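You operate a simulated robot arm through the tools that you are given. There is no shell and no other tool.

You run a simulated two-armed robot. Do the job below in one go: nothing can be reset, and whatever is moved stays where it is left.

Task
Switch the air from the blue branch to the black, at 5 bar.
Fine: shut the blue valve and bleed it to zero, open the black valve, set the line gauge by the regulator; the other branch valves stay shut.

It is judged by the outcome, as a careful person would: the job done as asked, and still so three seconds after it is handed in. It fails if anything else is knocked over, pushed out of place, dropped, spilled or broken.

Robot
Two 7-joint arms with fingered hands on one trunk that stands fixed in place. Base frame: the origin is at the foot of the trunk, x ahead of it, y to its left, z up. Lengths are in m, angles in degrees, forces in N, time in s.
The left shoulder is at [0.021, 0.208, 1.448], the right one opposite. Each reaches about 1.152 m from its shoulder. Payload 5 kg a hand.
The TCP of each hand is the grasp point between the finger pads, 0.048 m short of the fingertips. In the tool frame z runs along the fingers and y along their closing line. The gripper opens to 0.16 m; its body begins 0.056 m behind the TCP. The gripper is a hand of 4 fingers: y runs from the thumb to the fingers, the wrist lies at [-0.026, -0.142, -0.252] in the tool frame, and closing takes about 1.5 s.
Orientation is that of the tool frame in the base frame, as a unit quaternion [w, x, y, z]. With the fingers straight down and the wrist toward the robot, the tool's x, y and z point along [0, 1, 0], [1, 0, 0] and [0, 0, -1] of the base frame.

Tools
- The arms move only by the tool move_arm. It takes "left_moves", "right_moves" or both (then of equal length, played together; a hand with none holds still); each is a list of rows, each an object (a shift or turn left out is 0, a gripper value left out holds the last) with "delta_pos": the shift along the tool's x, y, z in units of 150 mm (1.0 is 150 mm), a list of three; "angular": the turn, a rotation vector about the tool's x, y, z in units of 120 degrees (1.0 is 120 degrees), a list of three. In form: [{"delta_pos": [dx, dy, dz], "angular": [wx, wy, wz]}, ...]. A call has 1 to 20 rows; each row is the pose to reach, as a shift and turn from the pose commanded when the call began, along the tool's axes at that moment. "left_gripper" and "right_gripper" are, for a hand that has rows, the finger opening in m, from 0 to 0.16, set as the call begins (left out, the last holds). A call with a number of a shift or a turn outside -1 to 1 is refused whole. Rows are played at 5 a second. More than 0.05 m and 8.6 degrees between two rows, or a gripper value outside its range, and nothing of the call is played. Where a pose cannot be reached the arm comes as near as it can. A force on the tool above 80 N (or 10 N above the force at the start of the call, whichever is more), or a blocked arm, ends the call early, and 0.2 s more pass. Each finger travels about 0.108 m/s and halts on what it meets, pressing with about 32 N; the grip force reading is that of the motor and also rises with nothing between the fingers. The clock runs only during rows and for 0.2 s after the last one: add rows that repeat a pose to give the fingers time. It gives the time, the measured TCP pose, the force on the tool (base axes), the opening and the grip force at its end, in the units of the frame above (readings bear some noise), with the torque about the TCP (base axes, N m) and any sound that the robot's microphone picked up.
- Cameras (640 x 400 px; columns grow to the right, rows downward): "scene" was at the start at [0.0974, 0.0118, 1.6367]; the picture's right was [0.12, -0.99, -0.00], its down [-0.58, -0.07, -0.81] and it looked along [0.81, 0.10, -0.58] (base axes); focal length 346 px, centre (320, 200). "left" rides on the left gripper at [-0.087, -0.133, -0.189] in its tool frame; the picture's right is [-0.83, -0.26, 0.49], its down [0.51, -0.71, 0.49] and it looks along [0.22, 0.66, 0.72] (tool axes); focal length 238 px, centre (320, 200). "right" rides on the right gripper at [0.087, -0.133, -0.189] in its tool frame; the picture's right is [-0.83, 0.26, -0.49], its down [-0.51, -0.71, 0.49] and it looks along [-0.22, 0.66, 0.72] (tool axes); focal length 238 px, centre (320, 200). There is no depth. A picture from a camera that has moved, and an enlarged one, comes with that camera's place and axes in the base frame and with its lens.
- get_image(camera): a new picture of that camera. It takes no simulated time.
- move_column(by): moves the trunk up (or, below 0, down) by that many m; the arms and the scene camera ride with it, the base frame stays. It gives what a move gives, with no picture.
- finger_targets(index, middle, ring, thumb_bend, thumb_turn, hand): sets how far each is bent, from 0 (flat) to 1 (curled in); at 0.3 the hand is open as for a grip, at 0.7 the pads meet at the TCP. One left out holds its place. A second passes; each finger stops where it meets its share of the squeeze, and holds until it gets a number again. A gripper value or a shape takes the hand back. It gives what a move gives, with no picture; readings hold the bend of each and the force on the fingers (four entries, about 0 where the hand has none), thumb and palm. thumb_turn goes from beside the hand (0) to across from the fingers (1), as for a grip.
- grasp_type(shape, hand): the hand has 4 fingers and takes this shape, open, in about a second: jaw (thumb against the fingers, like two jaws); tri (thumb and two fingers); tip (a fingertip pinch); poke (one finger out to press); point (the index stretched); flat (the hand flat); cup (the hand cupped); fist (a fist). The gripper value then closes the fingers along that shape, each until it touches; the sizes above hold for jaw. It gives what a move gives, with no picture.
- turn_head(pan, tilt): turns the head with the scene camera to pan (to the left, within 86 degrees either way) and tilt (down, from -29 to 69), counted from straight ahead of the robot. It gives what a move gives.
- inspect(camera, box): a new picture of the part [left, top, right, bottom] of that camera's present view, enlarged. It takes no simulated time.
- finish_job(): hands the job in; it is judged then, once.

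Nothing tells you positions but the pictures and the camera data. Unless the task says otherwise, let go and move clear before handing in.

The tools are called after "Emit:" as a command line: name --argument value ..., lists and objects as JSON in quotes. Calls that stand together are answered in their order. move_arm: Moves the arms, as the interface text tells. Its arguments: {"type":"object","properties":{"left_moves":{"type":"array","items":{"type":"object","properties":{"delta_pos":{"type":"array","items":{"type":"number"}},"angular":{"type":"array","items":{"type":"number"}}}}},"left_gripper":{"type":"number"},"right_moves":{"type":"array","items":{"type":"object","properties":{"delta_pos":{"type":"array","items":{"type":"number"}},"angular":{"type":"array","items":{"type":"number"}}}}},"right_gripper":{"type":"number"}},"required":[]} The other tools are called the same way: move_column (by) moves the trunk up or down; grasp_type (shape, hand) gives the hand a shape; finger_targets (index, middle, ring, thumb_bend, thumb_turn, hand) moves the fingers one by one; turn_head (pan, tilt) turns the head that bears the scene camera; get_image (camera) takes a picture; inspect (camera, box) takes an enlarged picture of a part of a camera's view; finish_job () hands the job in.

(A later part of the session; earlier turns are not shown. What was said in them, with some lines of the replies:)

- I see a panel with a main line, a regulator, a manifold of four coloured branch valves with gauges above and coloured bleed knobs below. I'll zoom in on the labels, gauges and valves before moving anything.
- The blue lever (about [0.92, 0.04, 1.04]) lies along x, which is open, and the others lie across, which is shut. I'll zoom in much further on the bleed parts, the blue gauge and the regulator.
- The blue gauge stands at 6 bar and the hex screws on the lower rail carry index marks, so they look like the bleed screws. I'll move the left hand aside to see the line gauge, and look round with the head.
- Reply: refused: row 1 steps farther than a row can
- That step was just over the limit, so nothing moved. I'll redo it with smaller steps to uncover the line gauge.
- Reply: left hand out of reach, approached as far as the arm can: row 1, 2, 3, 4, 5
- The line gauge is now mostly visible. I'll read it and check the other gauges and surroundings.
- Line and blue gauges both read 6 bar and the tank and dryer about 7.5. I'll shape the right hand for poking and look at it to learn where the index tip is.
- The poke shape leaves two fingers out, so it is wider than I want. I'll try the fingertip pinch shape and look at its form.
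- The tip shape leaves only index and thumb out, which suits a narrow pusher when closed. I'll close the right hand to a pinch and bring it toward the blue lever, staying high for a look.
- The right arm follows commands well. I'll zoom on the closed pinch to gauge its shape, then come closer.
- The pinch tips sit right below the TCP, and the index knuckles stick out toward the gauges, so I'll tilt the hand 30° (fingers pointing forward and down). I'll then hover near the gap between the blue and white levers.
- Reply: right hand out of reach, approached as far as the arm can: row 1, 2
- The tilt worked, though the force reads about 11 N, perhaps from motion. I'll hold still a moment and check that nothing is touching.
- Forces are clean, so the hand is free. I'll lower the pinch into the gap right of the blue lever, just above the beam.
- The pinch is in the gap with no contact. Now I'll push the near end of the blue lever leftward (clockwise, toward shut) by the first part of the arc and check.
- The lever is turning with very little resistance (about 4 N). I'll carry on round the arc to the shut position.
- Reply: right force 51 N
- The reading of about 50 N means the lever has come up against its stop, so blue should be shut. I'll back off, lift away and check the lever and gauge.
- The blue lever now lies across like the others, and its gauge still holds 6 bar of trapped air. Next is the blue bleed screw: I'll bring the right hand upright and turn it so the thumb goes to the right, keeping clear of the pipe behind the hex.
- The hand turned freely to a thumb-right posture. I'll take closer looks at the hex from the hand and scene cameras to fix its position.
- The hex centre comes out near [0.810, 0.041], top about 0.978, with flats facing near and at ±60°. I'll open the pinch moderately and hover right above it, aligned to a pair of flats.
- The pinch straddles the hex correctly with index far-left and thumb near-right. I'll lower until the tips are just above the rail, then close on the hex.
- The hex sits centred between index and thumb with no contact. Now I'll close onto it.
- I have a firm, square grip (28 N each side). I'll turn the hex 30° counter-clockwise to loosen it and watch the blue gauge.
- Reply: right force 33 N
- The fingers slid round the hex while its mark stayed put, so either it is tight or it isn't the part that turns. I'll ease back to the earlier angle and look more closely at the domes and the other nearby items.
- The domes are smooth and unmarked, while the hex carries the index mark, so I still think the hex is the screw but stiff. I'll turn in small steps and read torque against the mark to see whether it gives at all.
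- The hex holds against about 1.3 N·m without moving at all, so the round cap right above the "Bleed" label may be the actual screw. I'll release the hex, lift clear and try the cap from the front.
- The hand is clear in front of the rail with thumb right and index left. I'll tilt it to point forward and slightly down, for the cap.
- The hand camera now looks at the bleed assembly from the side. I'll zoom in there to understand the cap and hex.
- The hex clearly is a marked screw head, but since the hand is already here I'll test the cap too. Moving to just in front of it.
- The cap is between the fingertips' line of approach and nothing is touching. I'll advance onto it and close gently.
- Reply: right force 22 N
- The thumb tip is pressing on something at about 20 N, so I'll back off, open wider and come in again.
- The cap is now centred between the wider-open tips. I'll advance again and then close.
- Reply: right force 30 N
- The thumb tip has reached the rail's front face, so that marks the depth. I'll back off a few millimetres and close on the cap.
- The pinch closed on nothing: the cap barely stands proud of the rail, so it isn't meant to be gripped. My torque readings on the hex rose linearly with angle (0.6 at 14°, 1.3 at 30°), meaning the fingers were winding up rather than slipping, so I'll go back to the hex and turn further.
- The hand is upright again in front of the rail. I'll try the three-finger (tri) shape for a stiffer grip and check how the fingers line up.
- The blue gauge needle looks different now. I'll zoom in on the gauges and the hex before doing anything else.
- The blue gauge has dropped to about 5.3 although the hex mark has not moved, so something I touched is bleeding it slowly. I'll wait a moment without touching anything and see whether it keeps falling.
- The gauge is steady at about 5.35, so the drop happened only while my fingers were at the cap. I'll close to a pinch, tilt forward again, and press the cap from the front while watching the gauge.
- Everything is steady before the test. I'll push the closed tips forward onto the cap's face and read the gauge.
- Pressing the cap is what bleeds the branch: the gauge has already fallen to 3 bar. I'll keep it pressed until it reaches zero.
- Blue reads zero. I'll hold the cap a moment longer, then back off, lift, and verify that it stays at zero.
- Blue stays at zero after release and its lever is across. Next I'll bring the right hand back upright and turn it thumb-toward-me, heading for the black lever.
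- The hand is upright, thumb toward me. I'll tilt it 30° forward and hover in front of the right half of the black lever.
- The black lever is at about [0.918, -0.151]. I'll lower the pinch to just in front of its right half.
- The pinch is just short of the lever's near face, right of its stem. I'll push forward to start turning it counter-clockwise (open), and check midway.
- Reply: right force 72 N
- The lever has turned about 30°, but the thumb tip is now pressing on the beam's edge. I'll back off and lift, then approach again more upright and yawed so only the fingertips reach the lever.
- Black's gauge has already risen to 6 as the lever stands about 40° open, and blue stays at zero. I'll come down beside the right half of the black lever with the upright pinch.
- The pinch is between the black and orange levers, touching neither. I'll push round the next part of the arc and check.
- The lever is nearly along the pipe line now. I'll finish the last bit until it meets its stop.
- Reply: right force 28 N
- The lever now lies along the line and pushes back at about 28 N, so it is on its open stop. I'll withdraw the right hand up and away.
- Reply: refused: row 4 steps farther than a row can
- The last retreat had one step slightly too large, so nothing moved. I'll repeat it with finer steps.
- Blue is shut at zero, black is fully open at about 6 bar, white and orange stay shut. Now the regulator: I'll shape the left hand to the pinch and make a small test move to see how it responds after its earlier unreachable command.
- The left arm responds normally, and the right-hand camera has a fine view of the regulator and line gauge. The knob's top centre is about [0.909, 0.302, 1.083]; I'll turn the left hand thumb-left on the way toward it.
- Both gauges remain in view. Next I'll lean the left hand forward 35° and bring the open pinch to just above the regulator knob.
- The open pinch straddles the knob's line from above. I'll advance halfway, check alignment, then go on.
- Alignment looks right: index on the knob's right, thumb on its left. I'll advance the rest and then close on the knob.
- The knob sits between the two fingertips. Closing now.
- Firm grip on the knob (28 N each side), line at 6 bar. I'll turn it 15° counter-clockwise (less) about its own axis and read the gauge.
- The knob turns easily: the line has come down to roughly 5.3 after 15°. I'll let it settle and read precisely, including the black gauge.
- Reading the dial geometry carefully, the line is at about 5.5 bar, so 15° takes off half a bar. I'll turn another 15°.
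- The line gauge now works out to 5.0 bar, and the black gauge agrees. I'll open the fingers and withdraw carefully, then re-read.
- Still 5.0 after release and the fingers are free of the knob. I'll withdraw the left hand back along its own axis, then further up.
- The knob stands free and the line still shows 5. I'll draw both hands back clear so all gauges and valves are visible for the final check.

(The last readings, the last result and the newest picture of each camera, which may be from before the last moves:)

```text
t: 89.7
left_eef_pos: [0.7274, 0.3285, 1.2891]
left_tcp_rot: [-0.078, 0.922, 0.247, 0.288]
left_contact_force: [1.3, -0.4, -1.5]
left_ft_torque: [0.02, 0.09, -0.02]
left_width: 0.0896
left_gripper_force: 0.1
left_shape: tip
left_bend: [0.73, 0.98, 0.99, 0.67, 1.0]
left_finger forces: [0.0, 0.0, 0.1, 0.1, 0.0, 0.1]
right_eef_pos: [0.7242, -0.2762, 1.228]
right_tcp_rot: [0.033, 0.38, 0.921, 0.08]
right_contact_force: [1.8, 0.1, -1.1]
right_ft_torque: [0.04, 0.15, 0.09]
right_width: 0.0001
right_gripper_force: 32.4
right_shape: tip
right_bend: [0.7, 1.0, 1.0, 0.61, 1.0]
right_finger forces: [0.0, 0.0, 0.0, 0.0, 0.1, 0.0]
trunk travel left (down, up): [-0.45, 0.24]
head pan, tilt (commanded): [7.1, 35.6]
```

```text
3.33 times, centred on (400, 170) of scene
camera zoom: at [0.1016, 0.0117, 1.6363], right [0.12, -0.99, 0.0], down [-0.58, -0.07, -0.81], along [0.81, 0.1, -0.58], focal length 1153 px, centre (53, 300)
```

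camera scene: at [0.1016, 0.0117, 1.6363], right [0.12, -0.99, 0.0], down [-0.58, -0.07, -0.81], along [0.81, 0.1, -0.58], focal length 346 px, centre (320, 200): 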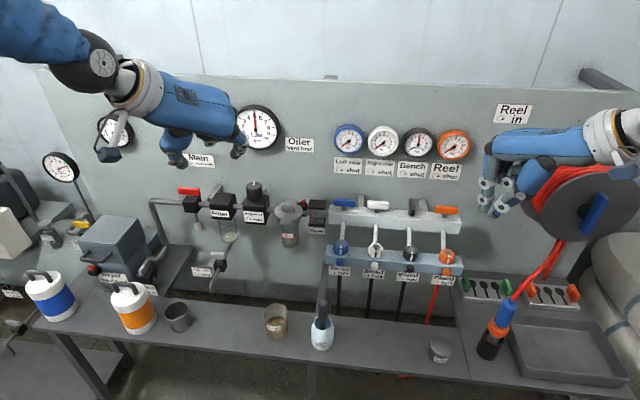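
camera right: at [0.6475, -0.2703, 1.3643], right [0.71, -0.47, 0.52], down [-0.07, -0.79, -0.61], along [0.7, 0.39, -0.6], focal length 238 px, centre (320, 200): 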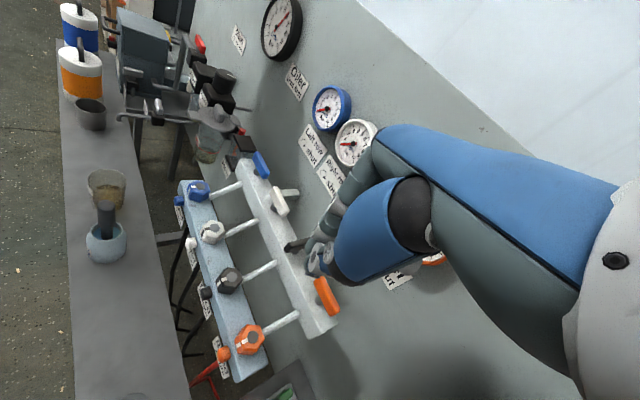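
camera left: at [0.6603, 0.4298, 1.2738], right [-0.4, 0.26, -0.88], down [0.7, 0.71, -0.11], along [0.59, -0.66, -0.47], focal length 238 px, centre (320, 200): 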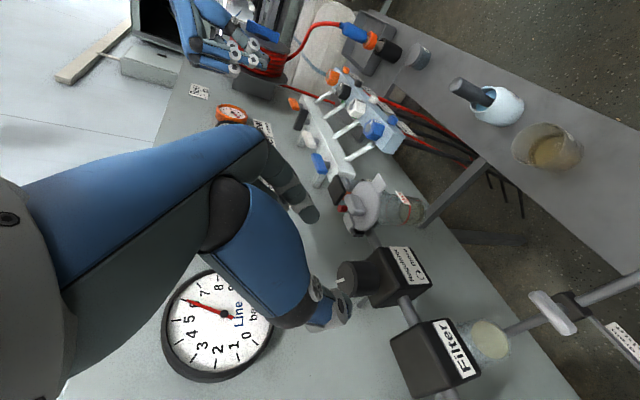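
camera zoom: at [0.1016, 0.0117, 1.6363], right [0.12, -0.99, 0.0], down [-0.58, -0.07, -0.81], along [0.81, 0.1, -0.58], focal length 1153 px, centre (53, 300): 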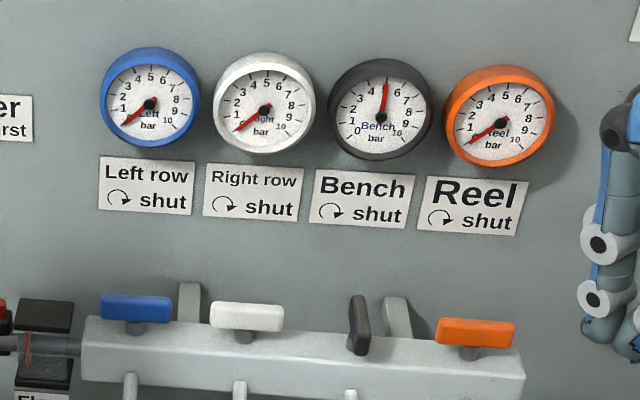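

Line 5, black 5, blue/white/orange 0. I'll do a last close check on the lever angles, the blue gauge and the bleed area, after waiting a couple of seconds.

Emit:
move_arm --right_moves '[{"delta_pos": [0, 0, 0]}, {"delta_pos": [0, 0, 0]}, {"delta_pos": [0, 0, 0]}, {"delta_pos": [0, 0, 0]}, {"delta_pos": [0, 0, 0]}, {"delta_pos": [0, 0, 0]}, {"delta_pos": [0, 0, 0]}, {"delta_pos": [0, 0, 0]}, {"delta_pos": [0, 0, 0]}, {"delta_pos": [0, 0, 0]}, {"delta_pos": [0, 0, 0]}, {"delta_pos": [0, 0, 0]}]'

Emit:
inspect --camera "scene" --box '[325, 190, 405, 240]'

Emit:
inspect --camera "scene" --box '[390, 190, 470, 240]'

Emit:
inspect --camera "scene" --box '[325, 115, 405, 165]'

Emit:
inspect --camera "scene" --box '[322, 230, 474, 300]'

Emit:
inspect --camera "scene" --box '[222, 98, 302, 158]'

Emit:
inspect --camera "scene" --box '[395, 125, 475, 165]'

```text
t: 92.3
left_eef_pos: [0.724, 0.328, 1.2917]
left_tcp_rot: [-0.078, 0.921, 0.247, 0.291]
left_contact_force: [0.2, 0.0, 0.1]
left_ft_torque: [-0.02, -0.02, 0.0]
left_width: 0.0899
left_gripper_force: 0.0
left_shape: tip
left_bend: [0.73, 0.98, 0.99, 0.67, 1.0]
left_finger forces: [0.0, 0.0, 0.0, 0.0, 0.1, 0.1]
right_eef_pos: [0.7206, -0.2758, 1.2291]
right_tcp_rot: [0.033, 0.379, 0.921, 0.081]
right_contact_force: [-0.1, -0.6, 0.6]
right_ft_torque: [-0.01, -0.02, 0.01]
right_width: 0.0002
right_gripper_force: 32.0
right_shape: tip
right_bend: [0.7, 1.0, 1.0, 0.61, 1.0]
right_finger forces: [0.0, 0.0, 0.1, 0.0, 0.0, 0.1]
trunk travel left (down, up): [-0.45, 0.24]
head pan, tilt (commanded): [7.1, 35.6]
```

```text
8.00 times, centred on (365, 215) of scene
camera zoom: at [0.0977, 0.0118, 1.6367], right [0.12, -0.99, 0.0], down [-0.58, -0.07, -0.81], along [0.81, 0.1, -0.58], focal length 2768 px, centre (-40, 80)
```

zoom: 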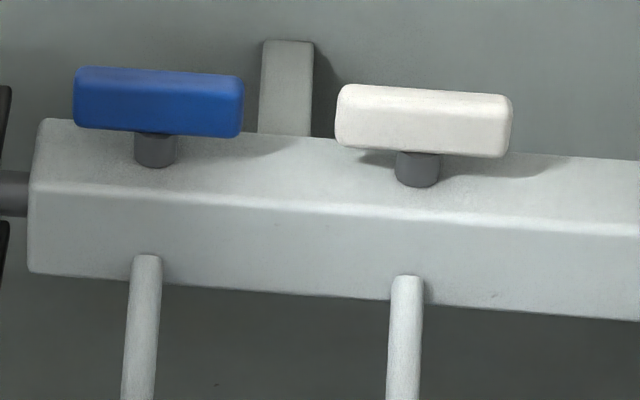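

```text
8.00 times, centred on (430, 215) of scene
camera zoom: at [0.0977, 0.0118, 1.6367], right [0.12, -0.99, 0.0], down [-0.58, -0.07, -0.81], along [0.81, 0.1, -0.58], focal length 2768 px, centre (-560, 80)
```

zoom: 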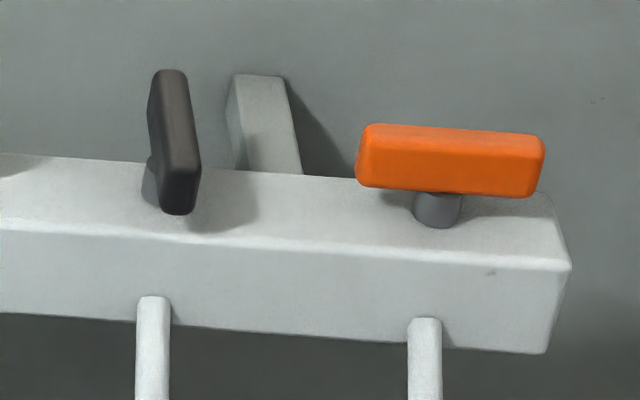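

```text
8.00 times, centred on (365, 140) of scene
camera zoom: at [0.0977, 0.0118, 1.6367], right [0.12, -0.99, 0.0], down [-0.58, -0.07, -0.81], along [0.81, 0.1, -0.58], focal length 2768 px, centre (-40, 680)
```

zoom: 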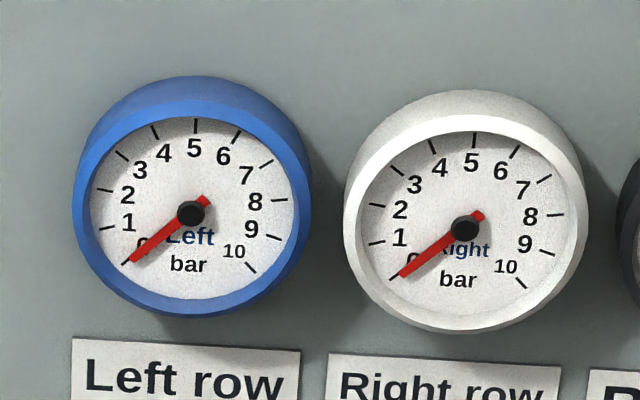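

```text
4.21 times, centred on (398, 265) of scene
camera zoom: at [0.0977, 0.0118, 1.6367], right [0.12, -0.99, 0.0], down [-0.58, -0.07, -0.81], along [0.81, 0.1, -0.58], focal length 1457 px, centre (-8, -74)
```

zoom: 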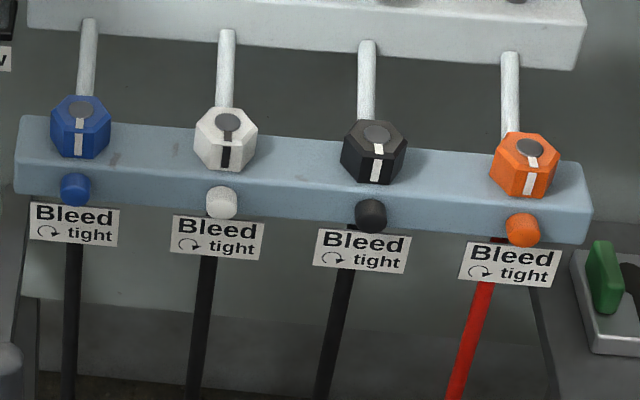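

```text
6.67 times, centred on (262, 128) of scene
camera zoom: at [0.0977, 0.0118, 1.6367], right [0.12, -0.99, 0.0], down [-0.58, -0.07, -0.81], along [0.81, 0.1, -0.58], focal length 2306 px, centre (707, 680)
```

zoom: 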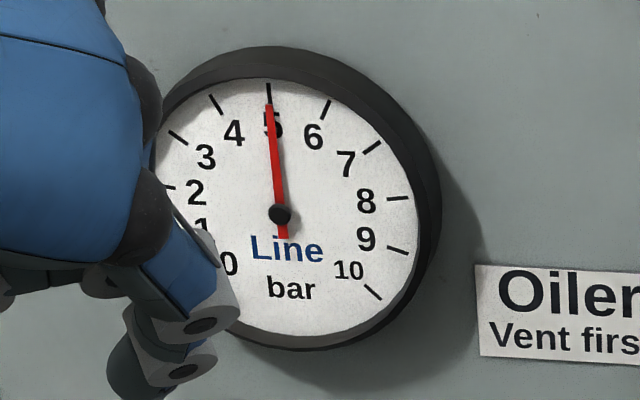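

```text
8.00 times, centred on (435, 145) of scene
camera zoom: at [0.0977, 0.0118, 1.6367], right [0.12, -0.99, 0.0], down [-0.58, -0.07, -0.81], along [0.81, 0.1, -0.58], focal length 2768 px, centre (-600, 640)
```

zoom: 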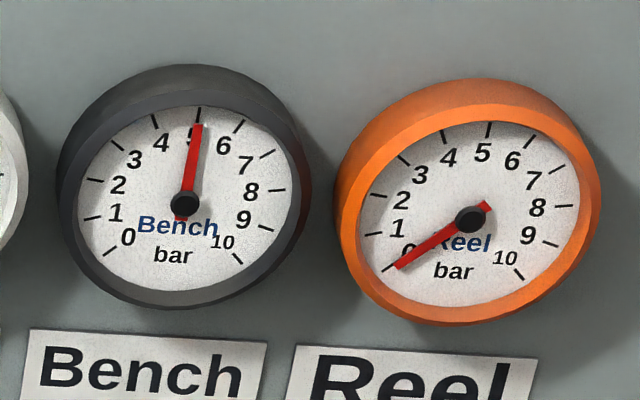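

The air is switched to the black branch at 5 bar, and the readings held over the last few seconds.

- **Blue:** valve shut and bled, gauge at 0.
- **Black:** valve open, gauge at 5.
- **White and orange:** valves still shut, gauges at 0.
- **Line:** 5 bar, set by the regulator.

Both hands are off and clear, and I can see nothing else out of place, so I'm handing it in.

Emit:
finish_job

```text
The job is handed in.
```

The air is now on the black branch at 5 bar, and the job is handed in. I was given no verdict back.

| Branch / line | Valve | Gauge (bar) |
|---|---|---|
| Blue | shut | 0 (bled) |
| Black | open | 5 |
| White | shut | 0 |
| Orange | shut | 0 |
| Line | – | 5, set by the regulator |

- **Blue bleed:** it works by pressing the round blue cap on the front of the rail. I first tried turning the hex screw above it. The screw held, and its mark still points the same way.
- **Black lever:** it stopped against my push. In the last picture it looked about 2° short of straight along the pipe, but the black gauge still reads 5.
- **Contact:** while pushing the black lever, my thumb pressed hard on the valve beam's edge before I backed off. Nothing in the last pictures looked moved or damaged.
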